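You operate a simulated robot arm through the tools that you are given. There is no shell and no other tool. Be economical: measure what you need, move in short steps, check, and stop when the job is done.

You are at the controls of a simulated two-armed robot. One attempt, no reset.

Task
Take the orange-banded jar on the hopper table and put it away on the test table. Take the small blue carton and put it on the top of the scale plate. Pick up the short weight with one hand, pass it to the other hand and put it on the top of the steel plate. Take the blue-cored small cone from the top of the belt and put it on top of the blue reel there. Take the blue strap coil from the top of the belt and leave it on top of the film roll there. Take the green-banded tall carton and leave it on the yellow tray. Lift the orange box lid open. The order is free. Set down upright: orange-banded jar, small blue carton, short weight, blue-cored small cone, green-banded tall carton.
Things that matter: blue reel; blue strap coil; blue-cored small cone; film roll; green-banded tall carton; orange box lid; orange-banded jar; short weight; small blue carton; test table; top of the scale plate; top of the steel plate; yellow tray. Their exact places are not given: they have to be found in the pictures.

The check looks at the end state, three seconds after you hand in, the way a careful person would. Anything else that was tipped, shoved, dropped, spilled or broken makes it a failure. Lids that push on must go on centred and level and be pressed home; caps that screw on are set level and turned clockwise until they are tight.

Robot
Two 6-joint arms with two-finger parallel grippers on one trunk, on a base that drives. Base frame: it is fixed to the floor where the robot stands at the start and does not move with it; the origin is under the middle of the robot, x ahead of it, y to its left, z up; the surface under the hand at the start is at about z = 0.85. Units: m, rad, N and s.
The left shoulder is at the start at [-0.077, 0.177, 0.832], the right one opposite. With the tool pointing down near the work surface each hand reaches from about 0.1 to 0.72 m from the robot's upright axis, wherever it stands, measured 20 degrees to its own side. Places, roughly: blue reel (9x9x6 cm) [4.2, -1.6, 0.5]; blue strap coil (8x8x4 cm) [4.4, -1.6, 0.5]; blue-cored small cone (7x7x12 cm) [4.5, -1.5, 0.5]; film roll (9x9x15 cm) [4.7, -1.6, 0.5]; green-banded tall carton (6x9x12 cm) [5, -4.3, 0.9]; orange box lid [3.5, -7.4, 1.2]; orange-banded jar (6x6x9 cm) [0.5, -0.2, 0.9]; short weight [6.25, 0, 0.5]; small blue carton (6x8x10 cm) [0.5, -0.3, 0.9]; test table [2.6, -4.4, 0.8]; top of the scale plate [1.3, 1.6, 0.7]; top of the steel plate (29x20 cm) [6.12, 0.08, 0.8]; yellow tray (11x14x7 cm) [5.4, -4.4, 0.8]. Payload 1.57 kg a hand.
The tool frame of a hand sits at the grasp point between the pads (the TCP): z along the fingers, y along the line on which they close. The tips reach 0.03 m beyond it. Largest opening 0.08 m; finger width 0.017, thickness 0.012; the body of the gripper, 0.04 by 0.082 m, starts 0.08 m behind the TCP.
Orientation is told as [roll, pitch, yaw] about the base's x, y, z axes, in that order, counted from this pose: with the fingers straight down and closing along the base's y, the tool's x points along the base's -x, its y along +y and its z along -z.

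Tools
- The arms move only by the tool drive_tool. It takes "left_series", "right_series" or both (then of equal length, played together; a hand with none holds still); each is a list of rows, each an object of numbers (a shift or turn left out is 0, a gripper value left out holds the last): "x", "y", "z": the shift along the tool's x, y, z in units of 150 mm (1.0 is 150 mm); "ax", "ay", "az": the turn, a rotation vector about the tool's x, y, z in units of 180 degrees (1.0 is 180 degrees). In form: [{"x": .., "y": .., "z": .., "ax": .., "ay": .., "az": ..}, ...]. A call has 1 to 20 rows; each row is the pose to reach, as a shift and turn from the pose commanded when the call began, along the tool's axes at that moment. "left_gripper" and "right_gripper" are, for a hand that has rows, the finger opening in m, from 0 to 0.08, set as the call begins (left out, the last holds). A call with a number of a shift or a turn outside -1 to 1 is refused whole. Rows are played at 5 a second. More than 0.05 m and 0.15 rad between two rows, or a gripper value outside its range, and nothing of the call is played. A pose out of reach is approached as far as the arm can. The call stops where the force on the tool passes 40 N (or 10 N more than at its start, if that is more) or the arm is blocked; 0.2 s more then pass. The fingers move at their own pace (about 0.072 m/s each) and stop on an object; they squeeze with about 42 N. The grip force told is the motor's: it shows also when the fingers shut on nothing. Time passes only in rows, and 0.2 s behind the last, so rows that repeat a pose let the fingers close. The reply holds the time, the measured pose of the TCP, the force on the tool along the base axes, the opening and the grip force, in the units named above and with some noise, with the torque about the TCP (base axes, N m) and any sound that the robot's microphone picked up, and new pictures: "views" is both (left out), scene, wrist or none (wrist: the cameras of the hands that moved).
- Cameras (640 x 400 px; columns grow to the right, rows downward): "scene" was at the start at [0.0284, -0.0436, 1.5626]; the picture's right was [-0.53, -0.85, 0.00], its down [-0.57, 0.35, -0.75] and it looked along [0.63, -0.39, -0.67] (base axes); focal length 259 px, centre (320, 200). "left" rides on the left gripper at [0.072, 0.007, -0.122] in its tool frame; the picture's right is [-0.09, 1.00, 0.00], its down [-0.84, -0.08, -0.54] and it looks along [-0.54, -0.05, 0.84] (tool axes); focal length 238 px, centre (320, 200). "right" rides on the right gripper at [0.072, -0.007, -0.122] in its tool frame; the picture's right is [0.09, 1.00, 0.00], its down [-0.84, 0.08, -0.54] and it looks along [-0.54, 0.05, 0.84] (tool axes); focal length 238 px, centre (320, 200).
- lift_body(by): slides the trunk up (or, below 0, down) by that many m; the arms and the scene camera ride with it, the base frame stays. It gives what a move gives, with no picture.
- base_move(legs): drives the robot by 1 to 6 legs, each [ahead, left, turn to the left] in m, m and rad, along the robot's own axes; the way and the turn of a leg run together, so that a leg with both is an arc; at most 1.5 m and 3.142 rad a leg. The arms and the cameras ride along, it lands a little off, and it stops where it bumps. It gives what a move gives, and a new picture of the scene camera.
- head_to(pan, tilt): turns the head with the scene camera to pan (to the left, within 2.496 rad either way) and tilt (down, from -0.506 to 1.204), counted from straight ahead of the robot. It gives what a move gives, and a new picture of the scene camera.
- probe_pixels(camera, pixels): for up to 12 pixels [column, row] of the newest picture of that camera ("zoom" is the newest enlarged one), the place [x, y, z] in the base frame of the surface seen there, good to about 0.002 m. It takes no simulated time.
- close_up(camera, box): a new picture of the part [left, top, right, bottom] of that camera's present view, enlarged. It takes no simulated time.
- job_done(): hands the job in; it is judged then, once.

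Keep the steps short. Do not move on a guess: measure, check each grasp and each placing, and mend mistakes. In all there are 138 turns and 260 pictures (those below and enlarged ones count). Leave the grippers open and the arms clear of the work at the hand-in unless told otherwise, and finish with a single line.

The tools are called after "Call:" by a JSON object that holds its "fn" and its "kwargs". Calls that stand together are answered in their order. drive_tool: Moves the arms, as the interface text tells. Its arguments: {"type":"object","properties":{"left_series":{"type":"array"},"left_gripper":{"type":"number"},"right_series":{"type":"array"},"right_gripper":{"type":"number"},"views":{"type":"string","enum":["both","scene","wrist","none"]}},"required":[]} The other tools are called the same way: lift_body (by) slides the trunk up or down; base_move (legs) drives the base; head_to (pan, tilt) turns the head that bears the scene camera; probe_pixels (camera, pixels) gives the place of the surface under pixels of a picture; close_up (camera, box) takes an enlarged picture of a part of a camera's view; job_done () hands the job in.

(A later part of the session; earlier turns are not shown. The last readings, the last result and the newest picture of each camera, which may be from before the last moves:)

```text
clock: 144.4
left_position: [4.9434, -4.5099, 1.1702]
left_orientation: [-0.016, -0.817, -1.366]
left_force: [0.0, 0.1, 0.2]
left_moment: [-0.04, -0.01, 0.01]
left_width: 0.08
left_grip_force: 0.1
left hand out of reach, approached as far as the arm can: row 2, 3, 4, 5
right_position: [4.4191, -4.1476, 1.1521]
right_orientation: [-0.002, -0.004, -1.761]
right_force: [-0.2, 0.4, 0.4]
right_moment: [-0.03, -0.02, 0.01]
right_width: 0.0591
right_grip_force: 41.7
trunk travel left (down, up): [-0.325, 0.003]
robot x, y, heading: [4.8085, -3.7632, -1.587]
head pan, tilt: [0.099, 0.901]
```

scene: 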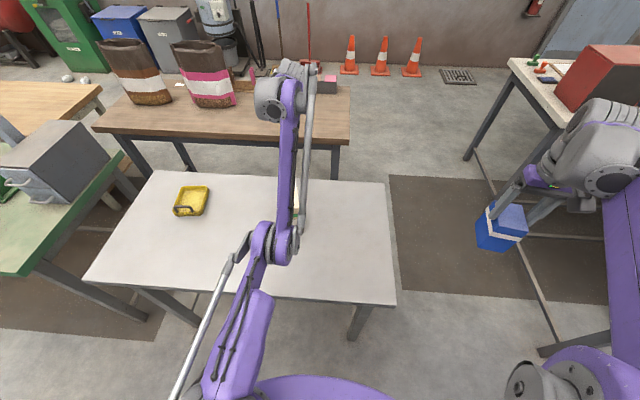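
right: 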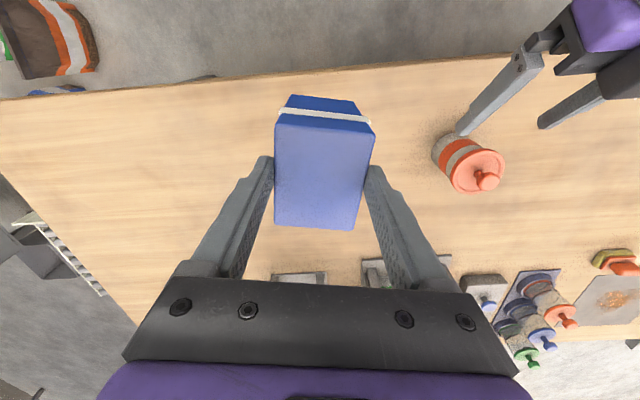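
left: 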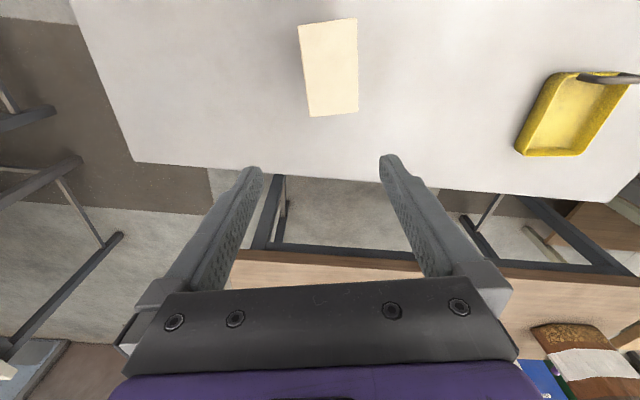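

The elbow is bent the wrong way. Tilting the fingers back toward the robot near full stretch should force it to bend correctly. I do that in small rows at safe height.

Call:
{"fn": "drive_tool", "kwargs": {"left_series": [{"x": 0.04, "z": -0.06, "ay": 0.039}, {"x": 0.09, "z": -0.11, "ay": 0.078}, {"x": 0.13, "z": -0.17, "ay": 0.117}, {"x": 0.17, "z": -0.23, "ay": 0.156}, {"x": 0.22, "z": -0.29, "ay": 0.195}, {"x": 0.26, "z": -0.34, "ay": 0.234}, {"x": 0.3, "z": -0.4, "ay": 0.273}, {"x": 0.34, "z": -0.46, "ay": 0.312}, {"x": 0.39, "z": -0.51, "ay": 0.351}, {"x": 0.43, "z": -0.57, "ay": 0.39}], "views": "scene"}}

```text
clock: 146.6
left_position: [4.9249, -4.353, 1.1414]
left_orientation: [-0.018, 0.338, -1.386]
left_force: [-4.1, -4.2, -6.9]
left_moment: [0.46, -0.36, 0.03]
left_width: 0.0802
left_grip_force: 0.0
left hand out of reach, approached as far as the arm can: row 5, 6, 7, 8, 9, 10
right_position: [4.4193, -4.1489, 1.1506]
right_orientation: [0.001, -0.001, -1.761]
right_force: [-0.2, 0.1, -0.4]
right_moment: [0.02, -0.02, -0.03]
right_width: 0.0593
right_grip_force: 42.6
trunk travel left (down, up): [-0.325, 0.003]
robot x, y, heading: [4.8093, -3.7594, -1.592]
head pan, tilt: [0.099, 0.901]
stopped in row 10 (left hand): the force on the tool passed its limit at 114 N (the readings are from after the stop); the commanded pose is now the measured one
```

scene: 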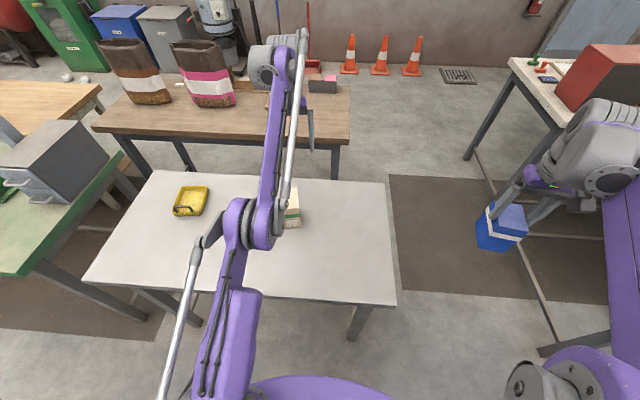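

The hand touched its own arm and stopped (nothing else was near). I return the tool to vertical, overstretch outward quickly, then retract deep, which may bend the elbow the right way.

Call:
{"fn": "drive_tool", "kwargs": {"left_series": [{"ay": -0.035}, {"ay": -0.07}, {"ay": -0.105}, {"x": -0.122, "z": -0.255, "ay": -0.105}, {"x": -0.26, "z": -0.545, "ay": -0.105}, {"x": -0.122, "z": -0.255, "ay": -0.105}, {"ay": -0.105}, {"x": 0.14, "z": 0.29, "ay": -0.105}, {"x": 0.28, "z": 0.58, "ay": -0.105}, {"x": 0.4, "z": 0.83, "ay": -0.105}], "views": "scene"}}

```text
clock: 148.8
left_position: [4.9005, -4.3505, 1.0994]
left_orientation: [-0.015, 0.011, -1.38]
left_force: [-0.3, 0.0, -0.1]
left_moment: [-0.01, -0.02, -0.01]
left_width: 0.0804
left_grip_force: 0.1
left hand out of reach, approached as far as the arm can: row 5, 8, 9, 10
right_position: [4.421, -4.1478, 1.1498]
right_orientation: [-0.001, -0.001, -1.762]
right_force: [0.7, -0.8, -0.9]
right_moment: [0.01, 0.02, 0.0]
right_width: 0.0591
right_grip_force: 41.9
trunk travel left (down, up): [-0.325, 0.003]
robot x, y, heading: [4.806, -3.7637, -1.591]
head pan, tilt: [0.099, 0.901]
```

scene: 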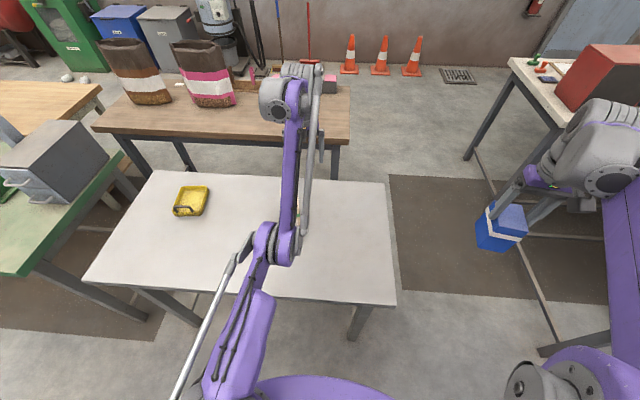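

Still the wrong way. I try the mirrored manoeuvre: outward steeply, then up and back, then inward.

Call:
{"fn": "drive_tool", "kwargs": {"left_series": [{"x": -0.28, "z": -0.18}, {"x": -0.38, "z": -0.4}, {"x": -0.473, "z": -0.62}, {"x": -0.247, "z": -0.72}, {"x": -0.017, "z": -0.823}, {"x": 0.233, "z": -0.66}, {"x": 0.487, "z": -0.5}, {"x": 0.733, "z": -0.333}, {"x": 1.0, "z": -0.173}], "views": "scene"}}

```text
clock: 150.8
left_position: [4.8688, -4.2017, 1.1253]
left_orientation: [-0.016, 0.011, -1.38]
left_force: [0.4, 0.5, 0.6]
left_moment: [-0.01, -0.02, 0.03]
left_width: 0.0801
left_grip_force: 0.1
left hand out of reach, approached as far as the arm can: row 3, 4
right_position: [4.4194, -4.1469, 1.151]
right_orientation: [0.001, -0.002, -1.762]
right_force: [0.6, -0.9, -1.1]
right_moment: [0.01, -0.02, 0.02]
right_width: 0.0589
right_grip_force: 42.2
trunk travel left (down, up): [-0.325, 0.003]
robot x, y, heading: [4.8074, -3.7666, -1.593]
head pan, tilt: [0.099, 0.901]
```

scene: 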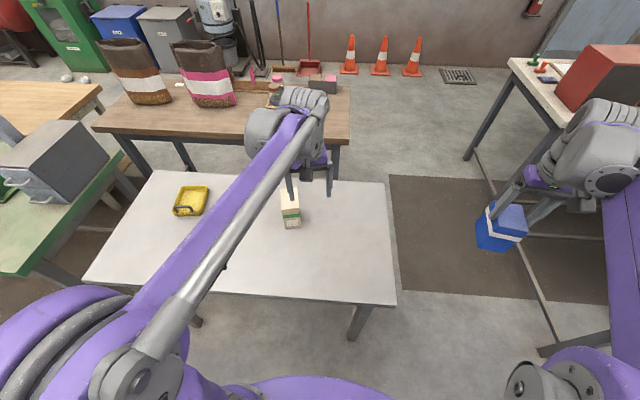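

The left elbow is back up. Now, keeping away from full stretch: go above the carton, descending to z 0.985.

Call:
{"fn": "drive_tool", "kwargs": {"left_series": [{"x": -0.1, "y": 0.08, "z": 0.28}, {"x": -0.25, "y": 0.16, "z": 0.52}, {"x": -0.45, "y": 0.24, "z": 0.7}, {"x": -0.65, "y": 0.32, "z": 0.85}, {"x": -0.82, "y": 0.38, "z": 0.933}, {"x": -0.968, "y": 0.435, "z": 0.933}], "views": "both"}}

```text
clock: 152.2
left_position: [4.9594, -4.3321, 0.9813]
left_orientation: [-0.017, 0.01, -1.381]
left_force: [0.0, -0.4, 0.2]
left_moment: [0.0, 0.02, 0.0]
left_width: 0.08
left_grip_force: 0.0
right_position: [4.4198, -4.1487, 1.1508]
right_orientation: [0.001, 0.002, -1.761]
right_force: [0.4, -1.1, 0.0]
right_moment: [-0.02, -0.02, 0.02]
right_width: 0.059
right_grip_force: 42.1
trunk travel left (down, up): [-0.325, 0.003]
robot x, y, heading: [4.8089, -3.7643, -1.589]
head pan, tilt: [0.099, 0.901]
```

scene: 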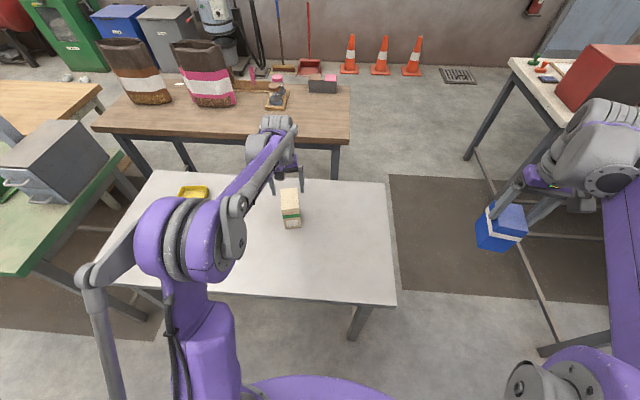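
left: 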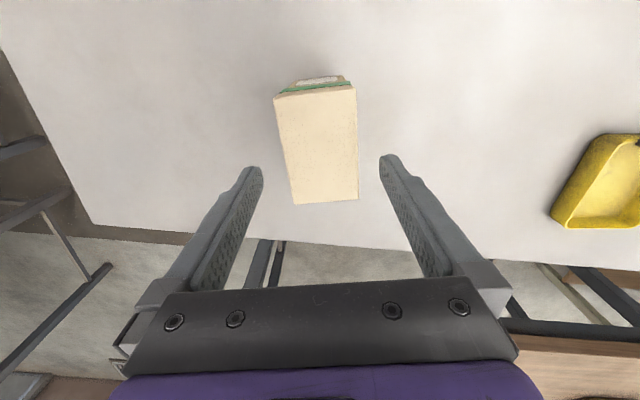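

Well aligned. Straighten the small tilt, descend to 0.875, then close and lift 6 cm.

Call:
{"fn": "drive_tool", "kwargs": {"left_series": [{"z": 0.24, "ax": -0.0054, "ay": -0.0032}, {"z": 0.48, "ax": -0.0054, "ay": -0.0032}, {"z": 0.71, "ax": -0.0054, "ay": -0.0032}], "views": "wrist"}}

Call:
{"fn": "drive_tool", "kwargs": {"left_series": [{}, {}, {}, {}, {"z": -0.1}, {"z": -0.25}, {"z": -0.5}, {"z": -0.7}], "left_gripper": 0.0, "views": "both"}}

```text
clock: 153.0
left_position: [4.9559, -4.3331, 0.8751]
left_orientation: [-0.001, 0.003, -1.381]
left_force: [0.3, -0.3, 0.1]
left_moment: [-0.01, -0.02, 0.0]
left_width: 0.08
left_grip_force: 0.0
right_position: [4.4197, -4.1505, 1.1519]
right_orientation: [0.0, 0.001, -1.76]
right_force: [-0.5, 0.6, -1.0]
right_moment: [0.02, -0.01, -0.02]
right_width: 0.0589
right_grip_force: 42.0
trunk travel left (down, up): [-0.325, 0.003]
robot x, y, heading: [4.8078, -3.7599, -1.591]
head pan, tilt: [0.099, 0.901]
```

left: 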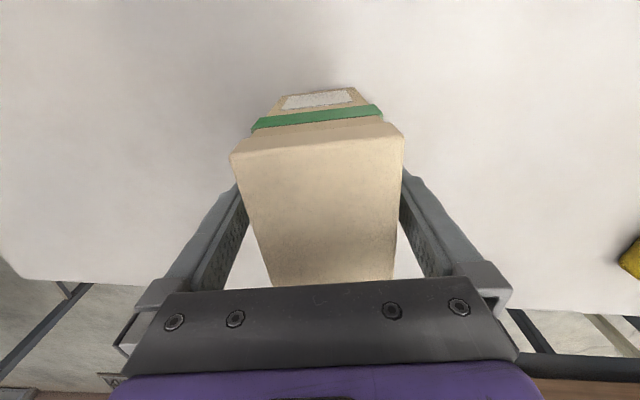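

```text
clock: 154.8
left_position: [4.9551, -4.3323, 0.9816]
left_orientation: [0.002, 0.0, -1.38]
left_force: [0.6, -0.1, -1.2]
left_moment: [-0.02, 0.01, -0.01]
left_width: 0.0577
left_grip_force: 41.5
right_position: [4.4194, -4.149, 1.1513]
right_orientation: [0.0, -0.001, -1.762]
right_force: [0.3, -0.3, -0.7]
right_moment: [-0.01, -0.02, 0.0]
right_width: 0.0588
right_grip_force: 42.1
trunk travel left (down, up): [-0.325, 0.003]
robot x, y, heading: [4.8097, -3.7641, -1.591]
head pan, tilt: [0.099, 0.901]
```

scene: 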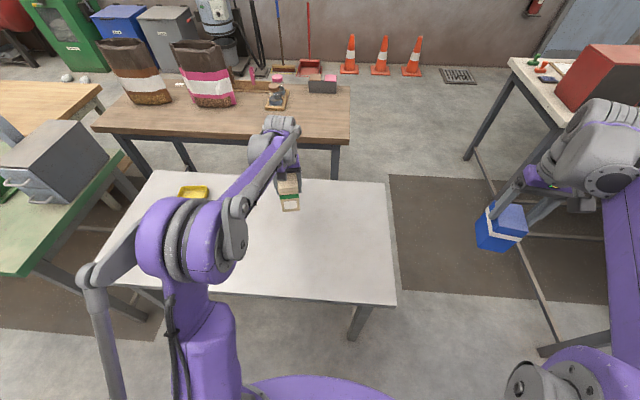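
left: 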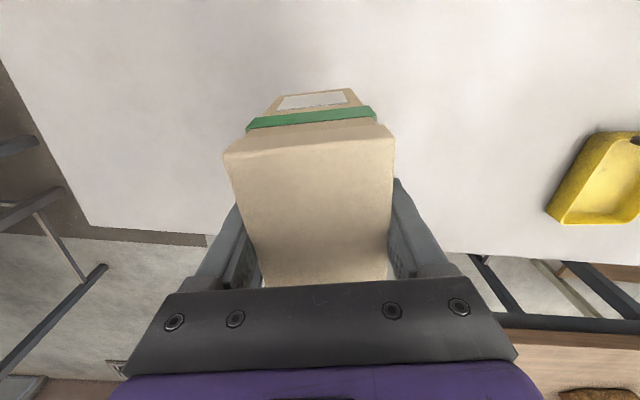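

Carton held (width 0.058). I strafe left 0.37 m to face the tray and look at it.

Call:
{"fn": "base_move", "kwargs": {"legs": [[0, 0.3, 0]]}}

Call:
{"fn": "close_up", "kwargs": {"camera": "left", "box": [400, 60, 640, 260]}}

Call:
{"fn": "close_up", "kwargs": {"camera": "scene", "box": [200, 130, 360, 260]}}

```text
clock: 158.0
left_position: [5.2572, -4.3383, 0.9802]
left_orientation: [-0.001, 0.002, -1.38]
left_force: [0.3, -0.8, -0.9]
left_moment: [0.01, 0.01, 0.01]
left_width: 0.0578
left_grip_force: 42.3
right_position: [4.7191, -4.1548, 1.15]
right_orientation: [0.001, 0.0, -1.761]
right_force: [0.4, -0.3, -0.5]
right_moment: [0.02, 0.02, 0.01]
right_width: 0.059
right_grip_force: 41.7
trunk travel left (down, up): [-0.325, 0.003]
robot x, y, heading: [5.1069, -3.7712, -1.593]
head pan, tilt: [0.099, 0.901]
```

scene: 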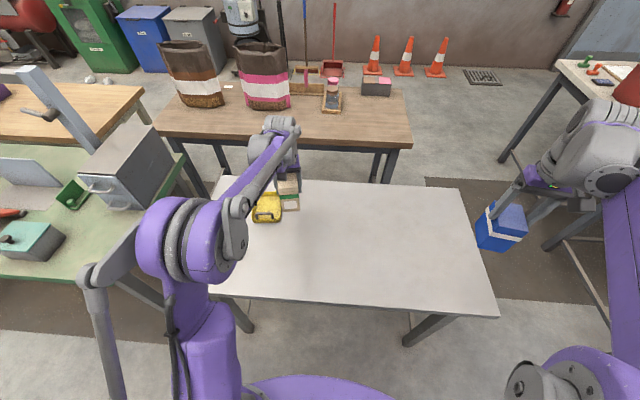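

```text
2.00 times, centred on (520, 160) of left
```

zoom: 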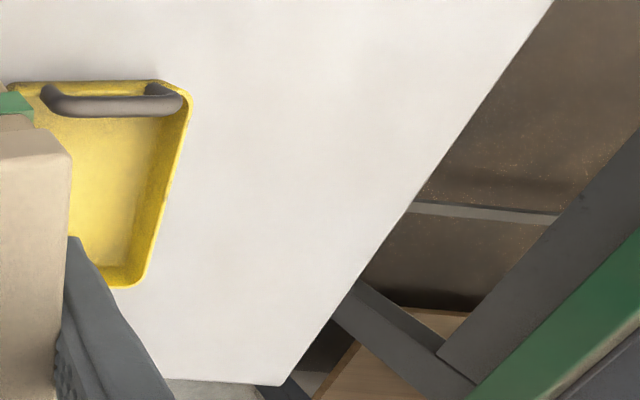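

```text
3.08 times, centred on (280, 195) of scene
```

zoom: 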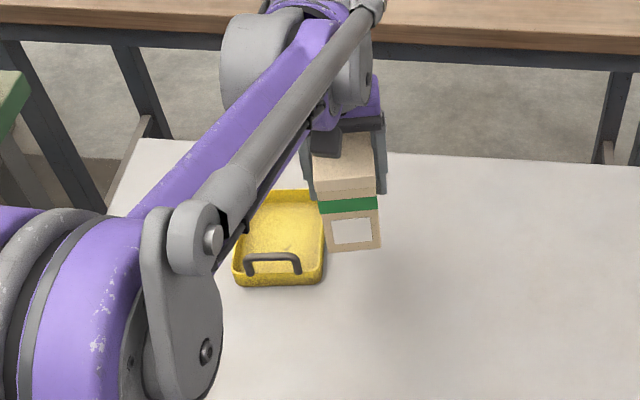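

Call:
{"fn": "probe_pixels", "kwargs": {"camera": "zoom", "pixels": [[237, 268], [320, 272], [322, 200], [312, 192], [285, 192], [262, 258], [297, 262], [272, 257], [285, 225], [315, 262], [260, 240], [305, 205]]}}

Call:
{"fn": "probe_pixels", "kwargs": {"camera": "left", "pixels": [[425, 108], [440, 112], [470, 112], [488, 108], [495, 110], [475, 180], [465, 196], [455, 202], [440, 190], [450, 150], [420, 103]]}}

```text
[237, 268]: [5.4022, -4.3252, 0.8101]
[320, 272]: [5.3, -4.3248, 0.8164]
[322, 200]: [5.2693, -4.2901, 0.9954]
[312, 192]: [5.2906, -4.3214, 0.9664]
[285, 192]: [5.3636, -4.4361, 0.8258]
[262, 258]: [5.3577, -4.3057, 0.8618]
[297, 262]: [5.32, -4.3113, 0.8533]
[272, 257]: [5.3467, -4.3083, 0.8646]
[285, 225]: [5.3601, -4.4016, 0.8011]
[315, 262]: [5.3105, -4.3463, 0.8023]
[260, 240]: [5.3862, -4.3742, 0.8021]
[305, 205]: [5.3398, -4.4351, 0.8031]
```

```text
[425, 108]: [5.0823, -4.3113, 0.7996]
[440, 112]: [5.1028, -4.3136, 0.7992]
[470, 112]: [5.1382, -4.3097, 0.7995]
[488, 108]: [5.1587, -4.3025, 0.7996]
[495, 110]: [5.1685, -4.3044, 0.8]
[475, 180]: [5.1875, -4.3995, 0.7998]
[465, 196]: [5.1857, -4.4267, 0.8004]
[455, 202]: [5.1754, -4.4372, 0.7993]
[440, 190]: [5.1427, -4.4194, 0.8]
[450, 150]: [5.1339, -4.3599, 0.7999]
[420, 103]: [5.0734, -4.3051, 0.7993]
```

The last left-camera probes were on an old picture. I retake the left close-up and probe it to fix the tray's centre.

Call:
{"fn": "close_up", "kwargs": {"camera": "left", "box": [400, 60, 560, 220]}}

Call:
{"fn": "probe_pixels", "kwargs": {"camera": "zoom", "pixels": [[220, 70], [310, 65], [345, 100], [320, 280], [270, 345], [240, 352], [200, 310], [245, 280], [290, 130], [180, 90], [270, 110], [180, 300]]}}

```text
2.50 times, centred on (480, 140) of left
```

zoom: 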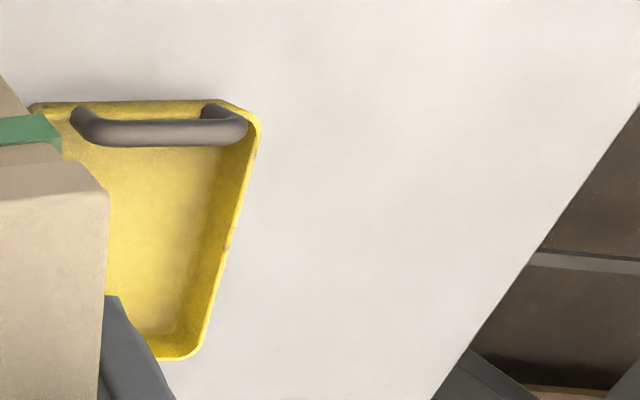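

```text
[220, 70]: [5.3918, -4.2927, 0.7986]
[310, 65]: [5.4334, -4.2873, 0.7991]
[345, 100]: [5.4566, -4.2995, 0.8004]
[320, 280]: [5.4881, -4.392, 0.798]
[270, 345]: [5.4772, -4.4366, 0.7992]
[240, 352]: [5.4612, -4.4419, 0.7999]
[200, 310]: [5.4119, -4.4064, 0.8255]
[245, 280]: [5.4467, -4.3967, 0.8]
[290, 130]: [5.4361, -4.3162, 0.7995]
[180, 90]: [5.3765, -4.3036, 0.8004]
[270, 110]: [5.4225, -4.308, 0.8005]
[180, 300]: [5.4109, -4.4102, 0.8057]
```

Call:
{"fn": "probe_pixels", "kwargs": {"camera": "zoom", "pixels": [[257, 130], [238, 200], [220, 270], [195, 345], [170, 355], [160, 330], [70, 110], [150, 102], [225, 105], [160, 250], [190, 150], [115, 155]]}}

```text
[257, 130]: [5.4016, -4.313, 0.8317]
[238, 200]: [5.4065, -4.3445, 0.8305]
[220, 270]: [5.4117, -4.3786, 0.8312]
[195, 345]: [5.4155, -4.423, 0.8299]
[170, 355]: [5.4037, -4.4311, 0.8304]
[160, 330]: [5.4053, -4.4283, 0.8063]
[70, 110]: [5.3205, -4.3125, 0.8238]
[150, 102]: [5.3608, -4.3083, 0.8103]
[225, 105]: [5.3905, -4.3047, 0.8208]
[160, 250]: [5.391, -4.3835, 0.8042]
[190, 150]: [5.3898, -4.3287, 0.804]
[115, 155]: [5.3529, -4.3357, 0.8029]
```

Tray: centre about (5.360,-4.377), turned 7°, floor 0.803, rim 0.831; handle at its near edge. I move the carton over it with matching turn, check, then lower.

Call:
{"fn": "drive_tool", "kwargs": {"left_series": [{"x": -0.13, "y": 0.2, "az": 0.008}, {"x": -0.27, "y": 0.42, "az": 0.016}, {"x": -0.404, "y": 0.624, "az": 0.022}, {"x": -0.404, "y": 0.624, "az": 0.022}], "views": "both"}}

Call:
{"fn": "close_up", "kwargs": {"camera": "scene", "box": [180, 130, 340, 260]}}

```text
clock: 159.0
left_position: [5.3577, -4.3794, 0.9812]
left_orientation: [0.003, 0.0, -1.45]
left_force: [0.4, 0.2, -1.0]
left_moment: [0.02, -0.03, -0.01]
left_width: 0.0574
left_grip_force: 41.8
right_position: [4.7192, -4.155, 1.1502]
right_orientation: [0.001, -0.002, -1.76]
right_force: [0.1, -0.7, -0.5]
right_moment: [-0.01, -0.01, -0.03]
right_width: 0.0589
right_grip_force: 42.1
trunk travel left (down, up): [-0.325, 0.003]
robot x, y, heading: [5.1102, -3.7738, -1.59]
head pan, tilt: [0.099, 0.901]
```

scene: 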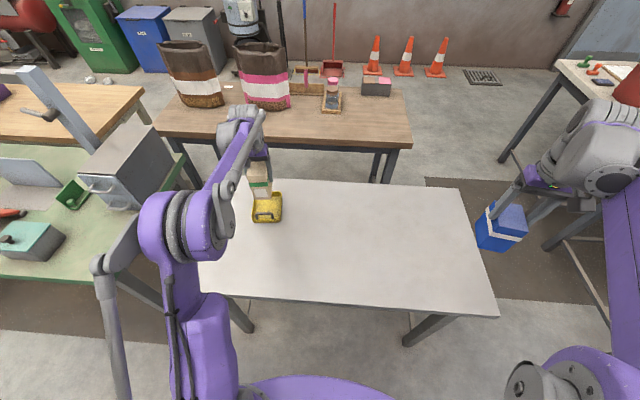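
left: 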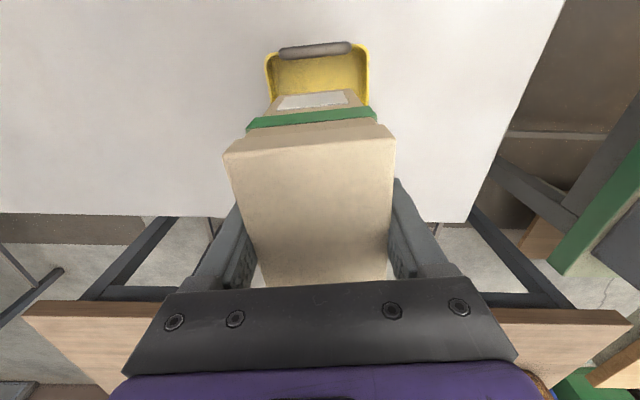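

```text
3.08 times, centred on (260, 195) of scene
```

zoom: 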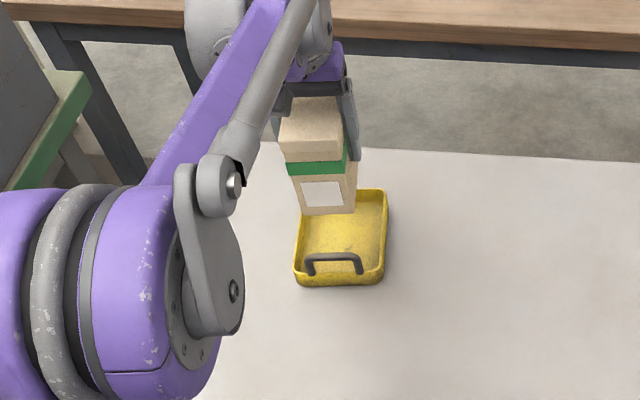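

Aligned with the tray. I lower to z 0.885, then finely until contact.

Call:
{"fn": "drive_tool", "kwargs": {"left_series": [{"z": 0.2}, {"z": 0.4}, {"z": 0.58}, {"z": 0.64}, {"z": 0.655}, {"z": 0.665}, {"z": 0.672}, {"z": 0.672}], "views": "wrist"}}

```text
clock: 160.8
left_position: [5.3602, -4.3798, 0.8791]
left_orientation: [-0.001, -0.001, -1.448]
left_force: [0.7, -0.3, -1.1]
left_moment: [-0.06, 0.01, -0.01]
left_width: 0.0576
left_grip_force: 41.5
right_position: [4.7204, -4.1556, 1.1512]
right_orientation: [-0.001, -0.001, -1.761]
right_force: [-0.8, 0.9, 0.0]
right_moment: [0.03, 0.04, -0.01]
right_width: 0.059
right_grip_force: 41.9
trunk travel left (down, up): [-0.325, 0.003]
robot x, y, heading: [5.1091, -3.7697, -1.588]
head pan, tilt: [0.099, 0.901]
```

left: 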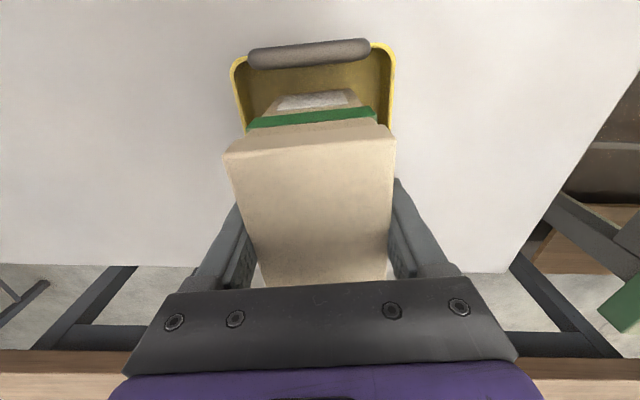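

Call:
{"fn": "drive_tool", "kwargs": {"left_series": [{"z": 0.007}, {"z": 0.014}, {"z": 0.02}, {"z": 0.02}], "views": "none"}}

```text
clock: 161.8
left_position: [5.3595, -4.3798, 0.8794]
left_orientation: [0.002, -0.002, -1.449]
left_force: [4.3, -4.6, 30.0]
left_moment: [0.33, -0.06, 0.05]
left_width: 0.0578
left_grip_force: 41.8
right_position: [4.72, -4.1535, 1.1516]
right_orientation: [0.002, -0.003, -1.761]
right_force: [-1.0, -0.5, -0.5]
right_moment: [-0.01, 0.01, 0.02]
right_width: 0.0591
right_grip_force: 42.5
trunk travel left (down, up): [-0.325, 0.003]
robot x, y, heading: [5.1075, -3.7674, -1.59]
head pan, tilt: [0.099, 0.901]
```

Contact (30 N). I relieve 2 mm, open, and rise straight up.

Call:
{"fn": "drive_tool", "kwargs": {"left_series": [{"z": -0.015}, {"z": -0.015}, {"z": -0.015}], "left_gripper": 0.08, "views": "wrist"}}

Call:
{"fn": "drive_tool", "kwargs": {"left_series": [{"z": -0.2}, {"z": -0.45}, {"z": -0.7}, {"z": -0.85}, {"x": 0.3, "z": -0.95}, {"x": 0.6, "z": -1.0}, {"x": 0.9, "z": -1.0}], "views": "both"}}

```text
clock: 162.6
left_position: [5.359, -4.3803, 0.8797]
left_orientation: [0.0, -0.002, -1.449]
left_force: [-0.3, 0.8, -0.7]
left_moment: [-0.02, 0.0, -0.01]
left_width: 0.0798
left_grip_force: 0.1
right_position: [4.7203, -4.1562, 1.1512]
right_orientation: [0.0, 0.0, -1.761]
right_force: [-0.9, 0.6, -0.8]
right_moment: [-0.01, 0.02, 0.02]
right_width: 0.059
right_grip_force: 42.1
trunk travel left (down, up): [-0.325, 0.003]
robot x, y, heading: [5.1093, -3.7696, -1.589]
head pan, tilt: [0.099, 0.901]
```

left: 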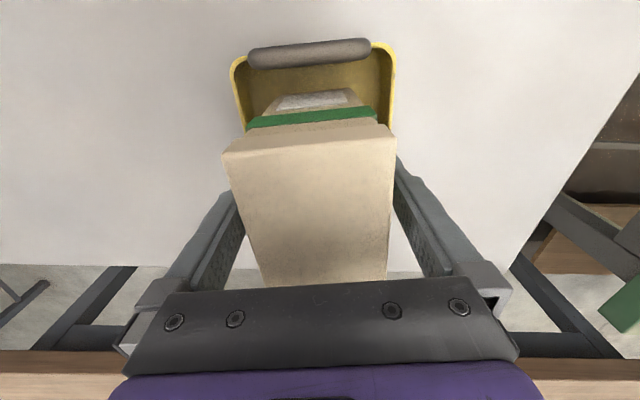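

```text
clock: 164.2
left_position: [5.3432, -4.2469, 1.0293]
left_orientation: [-0.001, 0.001, -1.449]
left_force: [-0.1, -0.2, -0.7]
left_moment: [-0.01, 0.0, 0.02]
left_width: 0.08
left_grip_force: 0.1
right_position: [4.7209, -4.1543, 1.1514]
right_orientation: [0.001, -0.002, -1.762]
right_force: [-0.1, 1.1, -0.3]
right_moment: [-0.01, 0.01, 0.0]
right_width: 0.0589
right_grip_force: 42.5
trunk travel left (down, up): [-0.325, 0.003]
robot x, y, heading: [5.1046, -3.7733, -1.592]
head pan, tilt: [0.099, 0.901]
```

scene: 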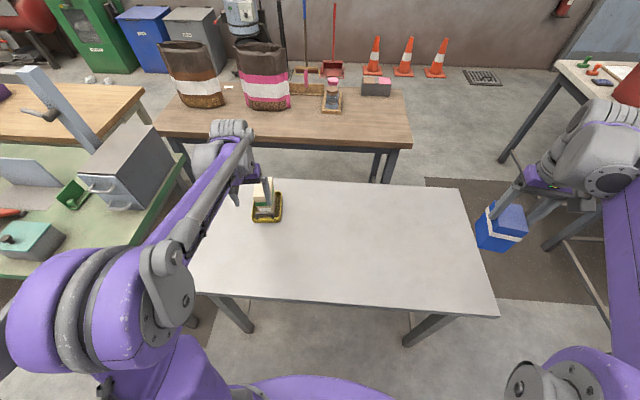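
left: 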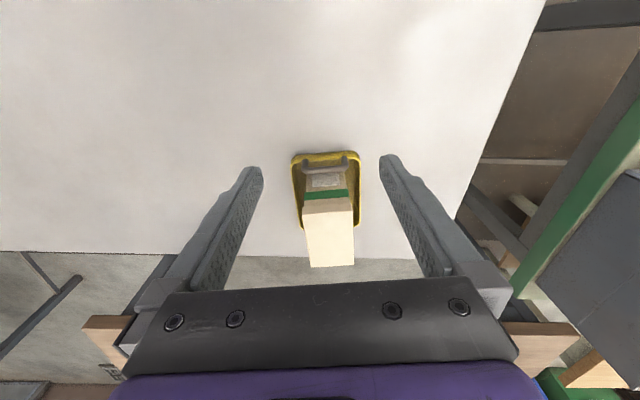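

The carton stands upright in the tray. Next the orange wall box lid near (3.5,-7.4,1.2). I back off and look for the way.

Call:
{"fn": "base_move", "kwargs": {"legs": [[-0.45, 0, 0], [0, -0.95, 0]]}}

Call:
{"fn": "head_to", "kwargs": {"pan": -0.05, "tilt": 0.35}}

```text
clock: 175.2
left_position: [4.4124, -3.779, 1.0277]
left_orientation: [0.001, 0.0, -1.442]
left_force: [0.0, 0.0, -0.7]
left_moment: [0.0, 0.02, 0.01]
left_width: 0.0798
left_grip_force: 0.0
right_position: [3.7871, -3.6923, 1.1495]
right_orientation: [-0.001, -0.004, -1.752]
right_force: [-0.3, -0.4, -0.1]
right_moment: [-0.02, 0.01, 0.01]
right_width: 0.0592
right_grip_force: 42.0
trunk travel left (down, up): [-0.325, 0.003]
robot x, y, heading: [4.1725, -3.3027, -1.585]
head pan, tilt: [0.099, 0.901]
```

scene: 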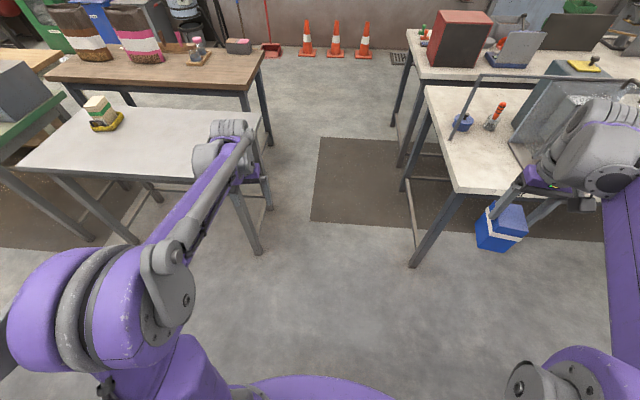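

```text
clock: 176.2
left_position: [4.4129, -3.78, 1.0289]
left_orientation: [0.0, 0.001, -1.441]
left_force: [0.2, 0.4, -0.1]
left_moment: [-0.04, -0.01, -0.01]
left_width: 0.08
left_grip_force: 0.1
right_position: [3.7873, -3.6922, 1.1519]
right_orientation: [0.0, -0.002, -1.753]
right_force: [-0.2, 0.0, -1.1]
right_moment: [0.02, 0.01, 0.02]
right_width: 0.0587
right_grip_force: 41.9
trunk travel left (down, up): [-0.325, 0.003]
robot x, y, heading: [4.1722, -3.3067, -1.58]
head pan, tilt: [-0.051, 0.351]
```

scene: 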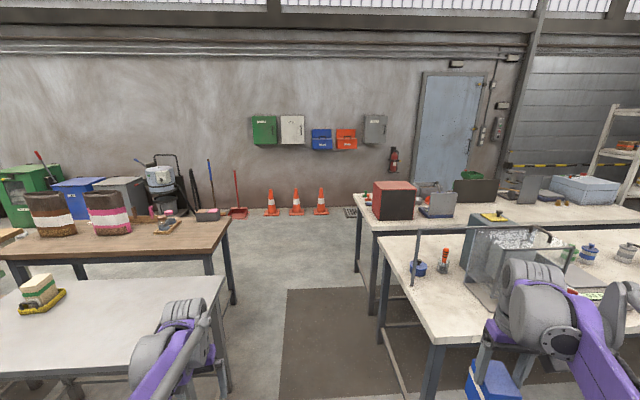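

Call:
{"fn": "close_up", "kwargs": {"camera": "scene", "box": [240, 100, 400, 220]}}

Call:
{"fn": "probe_pixels", "kwargs": {"camera": "scene", "pixels": [[346, 138], [321, 213], [296, 213], [272, 213], [350, 215], [228, 232], [225, 280], [380, 240], [360, 225], [375, 185], [345, 215], [430, 340]]}}

```text
3.33 times, centred on (320, 160) of scene
```

zoom: 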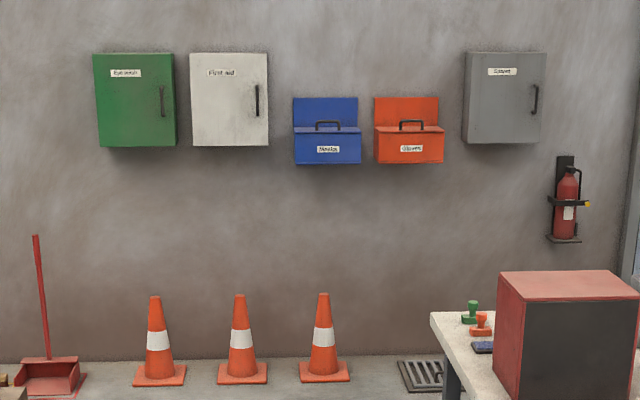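

```text
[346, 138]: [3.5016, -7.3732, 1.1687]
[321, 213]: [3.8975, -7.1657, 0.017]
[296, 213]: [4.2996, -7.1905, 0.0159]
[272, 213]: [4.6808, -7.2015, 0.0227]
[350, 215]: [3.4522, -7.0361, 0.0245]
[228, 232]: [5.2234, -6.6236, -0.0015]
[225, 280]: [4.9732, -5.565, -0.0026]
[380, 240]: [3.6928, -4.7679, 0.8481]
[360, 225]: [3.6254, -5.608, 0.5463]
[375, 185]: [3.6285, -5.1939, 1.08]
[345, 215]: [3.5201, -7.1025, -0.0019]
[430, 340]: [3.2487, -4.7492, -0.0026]
```

Orange box at x≈3.5, y≈-7.37, lid handle near z 1.19; corridor between tables is x 3.69–4.6. I drive down it and then sideways in front of the box.

Call:
{"fn": "base_move", "kwargs": {"legs": [[1.1, 0, 0.009], [1.1, 0, 0], [1.05, 0, 0], [0, -0.8, 0]]}}

Call:
{"fn": "head_to", "kwargs": {"pan": 0.15, "tilt": 0.45}}

```text
clock: 199.2
left_position: [3.6035, -7.0459, 1.0283]
left_orientation: [0.001, -0.001, -1.424]
left_force: [-0.7, -0.2, 0.0]
left_moment: [0.02, -0.01, 0.05]
left_width: 0.08
left_grip_force: 0.0
right_position: [2.9785, -6.9678, 1.1513]
right_orientation: [0.001, -0.003, -1.735]
right_force: [-0.7, -0.2, -1.3]
right_moment: [-0.01, 0.01, -0.01]
right_width: 0.0588
right_grip_force: 41.8
trunk travel left (down, up): [-0.325, 0.003]
robot x, y, heading: [3.3594, -6.5758, -1.566]
head pan, tilt: [-0.051, 0.351]
```

scene: 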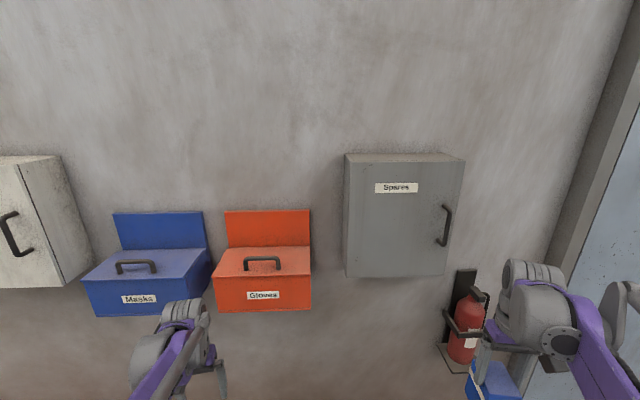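

```text
clock: 199.9
left_position: [3.605, -7.0453, 1.0283]
left_orientation: [0.001, 0.0, -1.425]
left_force: [0.6, 0.3, 0.3]
left_moment: [0.02, 0.0, -0.03]
left_width: 0.0802
left_grip_force: 0.1
right_position: [2.979, -6.9686, 1.1502]
right_orientation: [0.0, -0.003, -1.735]
right_force: [-0.6, -0.3, -0.6]
right_moment: [-0.03, 0.01, -0.01]
right_width: 0.059
right_grip_force: 42.0
trunk travel left (down, up): [-0.325, 0.003]
robot x, y, heading: [3.3549, -6.5755, -1.57]
head pan, tilt: [0.15, 0.45]
```

scene: 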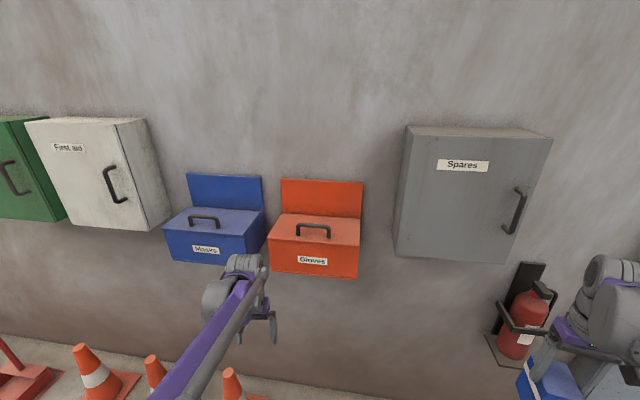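

Call:
{"fn": "close_up", "kwargs": {"camera": "scene", "box": [255, 165, 375, 285]}}

Call:
{"fn": "probe_pixels", "kwargs": {"camera": "zoom", "pixels": [[130, 240], [380, 260], [145, 70], [385, 90], [200, 200], [265, 205], [330, 215], [210, 235], [325, 245], [100, 260], [365, 290], [250, 330]]}}

```text
3.33 times, centred on (315, 225) of scene
```

zoom: 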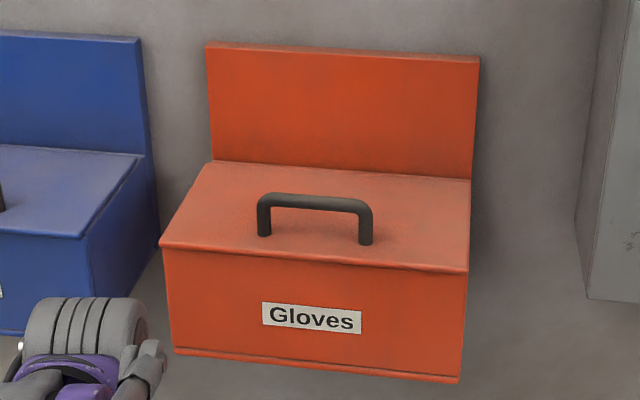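

```text
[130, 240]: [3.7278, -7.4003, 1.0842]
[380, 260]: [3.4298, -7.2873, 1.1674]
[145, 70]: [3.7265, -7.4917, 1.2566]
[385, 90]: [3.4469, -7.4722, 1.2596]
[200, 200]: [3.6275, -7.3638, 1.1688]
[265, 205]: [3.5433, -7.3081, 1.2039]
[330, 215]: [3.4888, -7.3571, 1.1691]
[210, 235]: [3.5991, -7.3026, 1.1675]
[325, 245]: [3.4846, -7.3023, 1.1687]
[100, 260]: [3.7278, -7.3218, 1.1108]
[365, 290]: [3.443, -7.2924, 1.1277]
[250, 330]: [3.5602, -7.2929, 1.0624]
```

Call:
{"fn": "probe_pixels", "kwargs": {"camera": "zoom", "pixels": [[315, 201], [285, 198], [345, 206], [263, 222], [366, 235], [315, 225], [300, 175], [170, 242], [465, 268], [215, 165], [465, 185], [315, 240]]}}

```text
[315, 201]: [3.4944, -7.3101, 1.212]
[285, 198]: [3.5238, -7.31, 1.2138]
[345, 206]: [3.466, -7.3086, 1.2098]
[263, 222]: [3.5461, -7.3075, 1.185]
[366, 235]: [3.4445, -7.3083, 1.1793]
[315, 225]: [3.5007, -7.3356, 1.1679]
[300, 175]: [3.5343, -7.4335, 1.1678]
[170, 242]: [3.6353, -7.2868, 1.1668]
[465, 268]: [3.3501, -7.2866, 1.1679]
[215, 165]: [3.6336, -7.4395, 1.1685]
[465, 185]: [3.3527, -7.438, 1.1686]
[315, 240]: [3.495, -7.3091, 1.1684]
```

Lid: top z 1.169, hinge y≈-7.439, front y -7.287; handle bar centred (3.495,-7.313,1.206), 3 cm gap under it. I'll hook closed fingers under the bar and rotate with the lid. First: right hand tucked in, left hand closed, raised and aligned, then pitched to horizontal.

Call:
{"fn": "drive_tool", "kwargs": {"left_series": [{"x": 0.12, "y": -0.1, "z": -0.17, "az": 0.008}, {"x": 0.245, "y": -0.21, "z": -0.33, "az": 0.016}, {"x": 0.37, "y": -0.31, "z": -0.5, "az": 0.024}, {"x": 0.49, "y": -0.42, "z": -0.67, "az": 0.032}, {"x": 0.61, "y": -0.52, "z": -0.83, "az": 0.04}, {"x": 0.735, "y": -0.626, "z": -1.0, "az": 0.0465}], "right_series": [{"x": 0.16}, {"x": 0.33}, {"x": 0.5}, {"x": 0.66}, {"x": 0.83}, {"x": 1.0}], "left_gripper": 0.0, "views": "none"}}

Call:
{"fn": "drive_tool", "kwargs": {"left_series": [{"ay": -0.045}, {"ay": -0.09}, {"ay": -0.135}, {"ay": -0.18}, {"ay": -0.225}, {"ay": -0.27}, {"ay": -0.315}, {"ay": -0.36}, {"ay": -0.405}, {"ay": -0.45}, {"ay": -0.48}], "views": "both"}}

```text
clock: 201.3
left_position: [3.4945, -6.9496, 1.1791]
left_orientation: [0.001, 0.0, -1.569]
left_force: [-0.5, -0.2, -0.2]
left_moment: [-0.03, 0.01, 0.0]
left_width: 0.0
left_grip_force: 21.3
right_position: [3.0031, -6.8195, 1.1505]
right_orientation: [-0.002, -0.001, -1.735]
right_force: [-0.1, -0.3, -1.0]
right_moment: [-0.03, 0.06, -0.01]
right_width: 0.0589
right_grip_force: 41.6
trunk travel left (down, up): [-0.325, 0.003]
robot x, y, heading: [3.3539, -6.5717, -1.567]
head pan, tilt: [0.15, 0.45]
```

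```text
clock: 203.7
left_position: [3.4944, -6.9497, 1.1762]
left_orientation: [-0.014, -1.507, -1.558]
left_force: [0.2, 1.0, -0.3]
left_moment: [0.0, -0.01, -0.01]
left_width: 0.0
left_grip_force: 20.6
right_position: [3.0039, -6.8215, 1.1507]
right_orientation: [-0.002, 0.0, -1.734]
right_force: [0.4, -0.5, -1.3]
right_moment: [0.0, 0.01, -0.02]
right_width: 0.0592
right_grip_force: 41.8
trunk travel left (down, up): [-0.325, 0.003]
robot x, y, heading: [3.3568, -6.5732, -1.565]
head pan, tilt: [0.15, 0.45]
```

scene: 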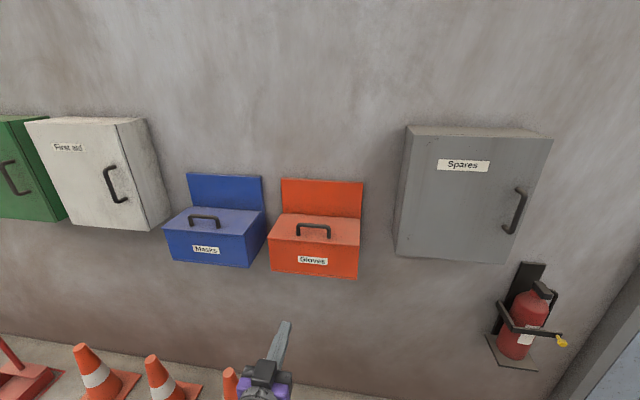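
left: 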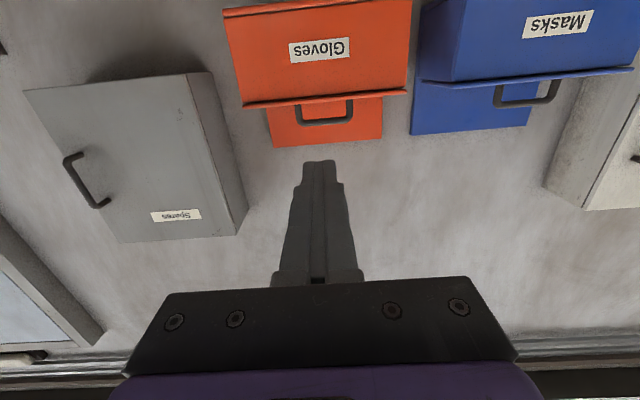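

Fingers are horizontal and level. I raise 1.5 cm and drive the base 0.27 m nearer.

Call:
{"fn": "drive_tool", "kwargs": {"left_series": [{"x": -0.1}, {"x": -0.13}], "views": "none"}}

Call:
{"fn": "base_move", "kwargs": {"legs": [[0.27, 0, 0]]}}

Call:
{"fn": "head_to", "kwargs": {"pan": 0.2, "tilt": 0.65}}

Call:
{"fn": "close_up", "kwargs": {"camera": "left", "box": [160, 0, 480, 200]}}

```text
clock: 204.3
left_position: [3.4953, -6.9519, 1.1972]
left_orientation: [-0.002, -1.509, -1.569]
left_force: [-0.1, -0.4, 0.1]
left_moment: [-0.01, -0.01, -0.02]
left_width: 0.0001
left_grip_force: 21.0
right_position: [3.0035, -6.8208, 1.1505]
right_orientation: [0.0, -0.002, -1.736]
right_force: [0.3, 1.2, -0.6]
right_moment: [0.0, 0.03, 0.01]
right_width: 0.0587
right_grip_force: 42.0
trunk travel left (down, up): [-0.325, 0.003]
robot x, y, heading: [3.3543, -6.5732, -1.567]
head pan, tilt: [0.15, 0.45]
```

```text
clock: 206.1
left_position: [3.4951, -7.178, 1.1986]
left_orientation: [-0.011, -1.503, -1.556]
left_force: [-0.4, -0.7, 0.2]
left_moment: [0.0, 0.0, 0.0]
left_width: 0.0003
left_grip_force: 21.1
right_position: [3.0049, -7.049, 1.1507]
right_orientation: [0.001, -0.002, -1.737]
right_force: [-0.5, -0.5, -0.8]
right_moment: [0.05, 0.01, 0.0]
right_width: 0.0592
right_grip_force: 42.2
trunk travel left (down, up): [-0.325, 0.003]
robot x, y, heading: [3.3581, -6.7971, -1.567]
head pan, tilt: [0.15, 0.45]
stopped in leg 1: the robot was blocked; the commanded pose is now the measured one
```

scene: 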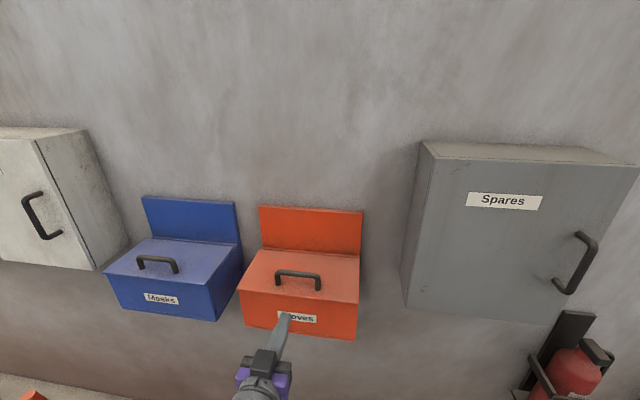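

```text
clock: 206.8
left_position: [3.4963, -7.1735, 1.1991]
left_orientation: [-0.005, -1.508, -1.565]
left_force: [0.4, -0.3, 0.5]
left_moment: [-0.02, 0.01, 0.03]
left_width: 0.0001
left_grip_force: 21.4
right_position: [3.0049, -7.0432, 1.1512]
right_orientation: [0.002, -0.002, -1.734]
right_force: [0.1, 0.1, -1.0]
right_moment: [0.0, 0.02, 0.0]
right_width: 0.0591
right_grip_force: 41.7
trunk travel left (down, up): [-0.325, 0.003]
robot x, y, heading: [3.3565, -6.7953, -1.563]
head pan, tilt: [0.201, 0.649]
```

scene: 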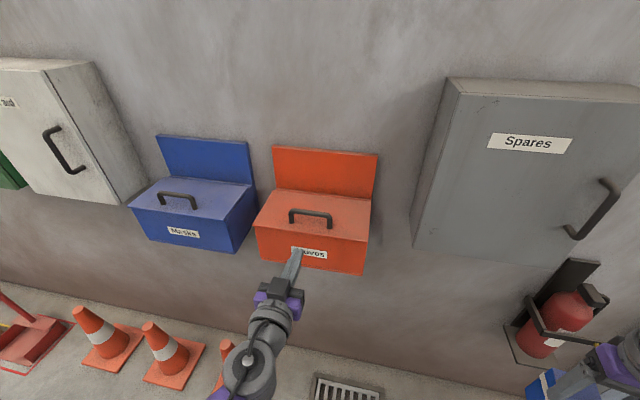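

```text
2.00 times, centred on (320, 100) of left
```

zoom: 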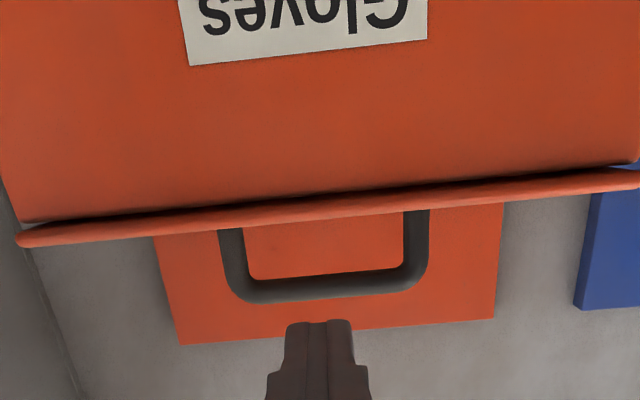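

The base was stopped at y -6.795. I check what it met (cones, drain) and that they are unmoved.

Call:
{"fn": "head_to", "kwargs": {"pan": 0.4, "tilt": 1.1}}

Call:
{"fn": "probe_pixels", "kwargs": {"camera": "scene", "pixels": [[320, 200], [300, 300], [380, 300], [250, 200], [450, 250], [320, 120]]}}

```text
clock: 207.7
left_position: [3.4967, -7.1742, 1.1984]
left_orientation: [-0.004, -1.509, -1.565]
left_force: [0.1, 0.2, -0.1]
left_moment: [0.02, -0.01, 0.02]
left_width: 0.0
left_grip_force: 21.4
right_position: [3.0035, -7.0442, 1.1499]
right_orientation: [-0.001, -0.004, -1.734]
right_force: [0.7, -0.7, -1.2]
right_moment: [-0.01, 0.01, 0.0]
right_width: 0.0588
right_grip_force: 42.3
trunk travel left (down, up): [-0.325, 0.003]
robot x, y, heading: [3.3556, -6.7926, -1.57]
head pan, tilt: [0.4, 1.1]
```

scene: 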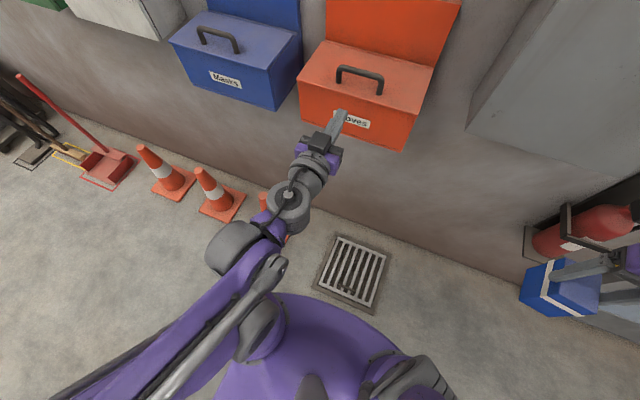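

```text
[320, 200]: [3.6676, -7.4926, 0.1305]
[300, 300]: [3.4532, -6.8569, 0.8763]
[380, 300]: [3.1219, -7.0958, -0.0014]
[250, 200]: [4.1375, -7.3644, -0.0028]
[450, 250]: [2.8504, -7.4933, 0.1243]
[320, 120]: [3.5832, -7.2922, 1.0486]
```

The floor drain stops the base there; cones are untouched. That's close enough. I insert the closed fingers under the bar: 12.9 cm forward at z≈1.187.

Call:
{"fn": "drive_tool", "kwargs": {"left_series": [{"z": 0.1, "x": 0.075}, {"z": 0.35, "x": 0.065}, {"z": 0.6, "x": 0.04}, {"z": 0.75, "x": 0.03}, {"z": 0.863, "x": 0.018}], "views": "wrist"}}

Call:
{"fn": "close_up", "kwargs": {"camera": "scene", "box": [260, 20, 460, 170]}}

```text
clock: 208.9
left_position: [3.4968, -7.3036, 1.1866]
left_orientation: [-0.007, -1.507, -1.563]
left_force: [0.6, -0.5, 0.1]
left_moment: [0.02, 0.02, 0.02]
left_width: 0.0001
left_grip_force: 21.2
right_position: [3.0039, -7.0452, 1.1505]
right_orientation: [0.0, 0.0, -1.734]
right_force: [0.6, -0.4, -0.7]
right_moment: [0.02, 0.04, 0.02]
right_width: 0.0586
right_grip_force: 41.3
trunk travel left (down, up): [-0.325, 0.003]
robot x, y, heading: [3.3526, -6.7937, -1.562]
head pan, tilt: [0.4, 1.1]
```

left: 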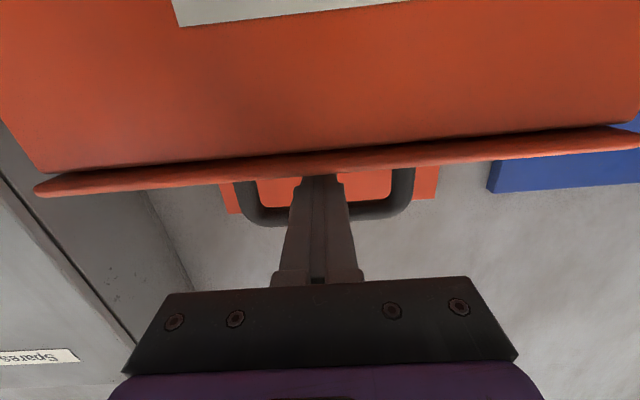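

```text
2.67 times, centred on (360, 95) of scene
```

zoom: 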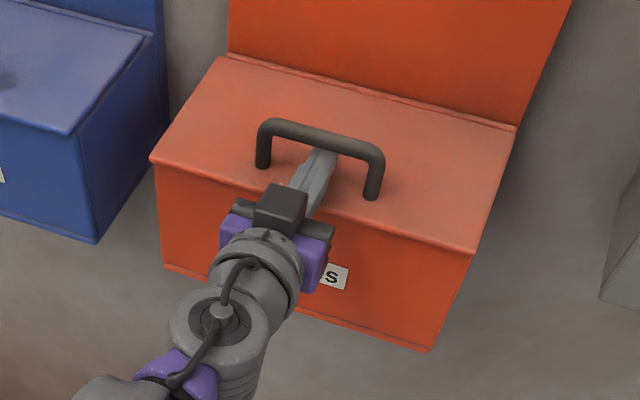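

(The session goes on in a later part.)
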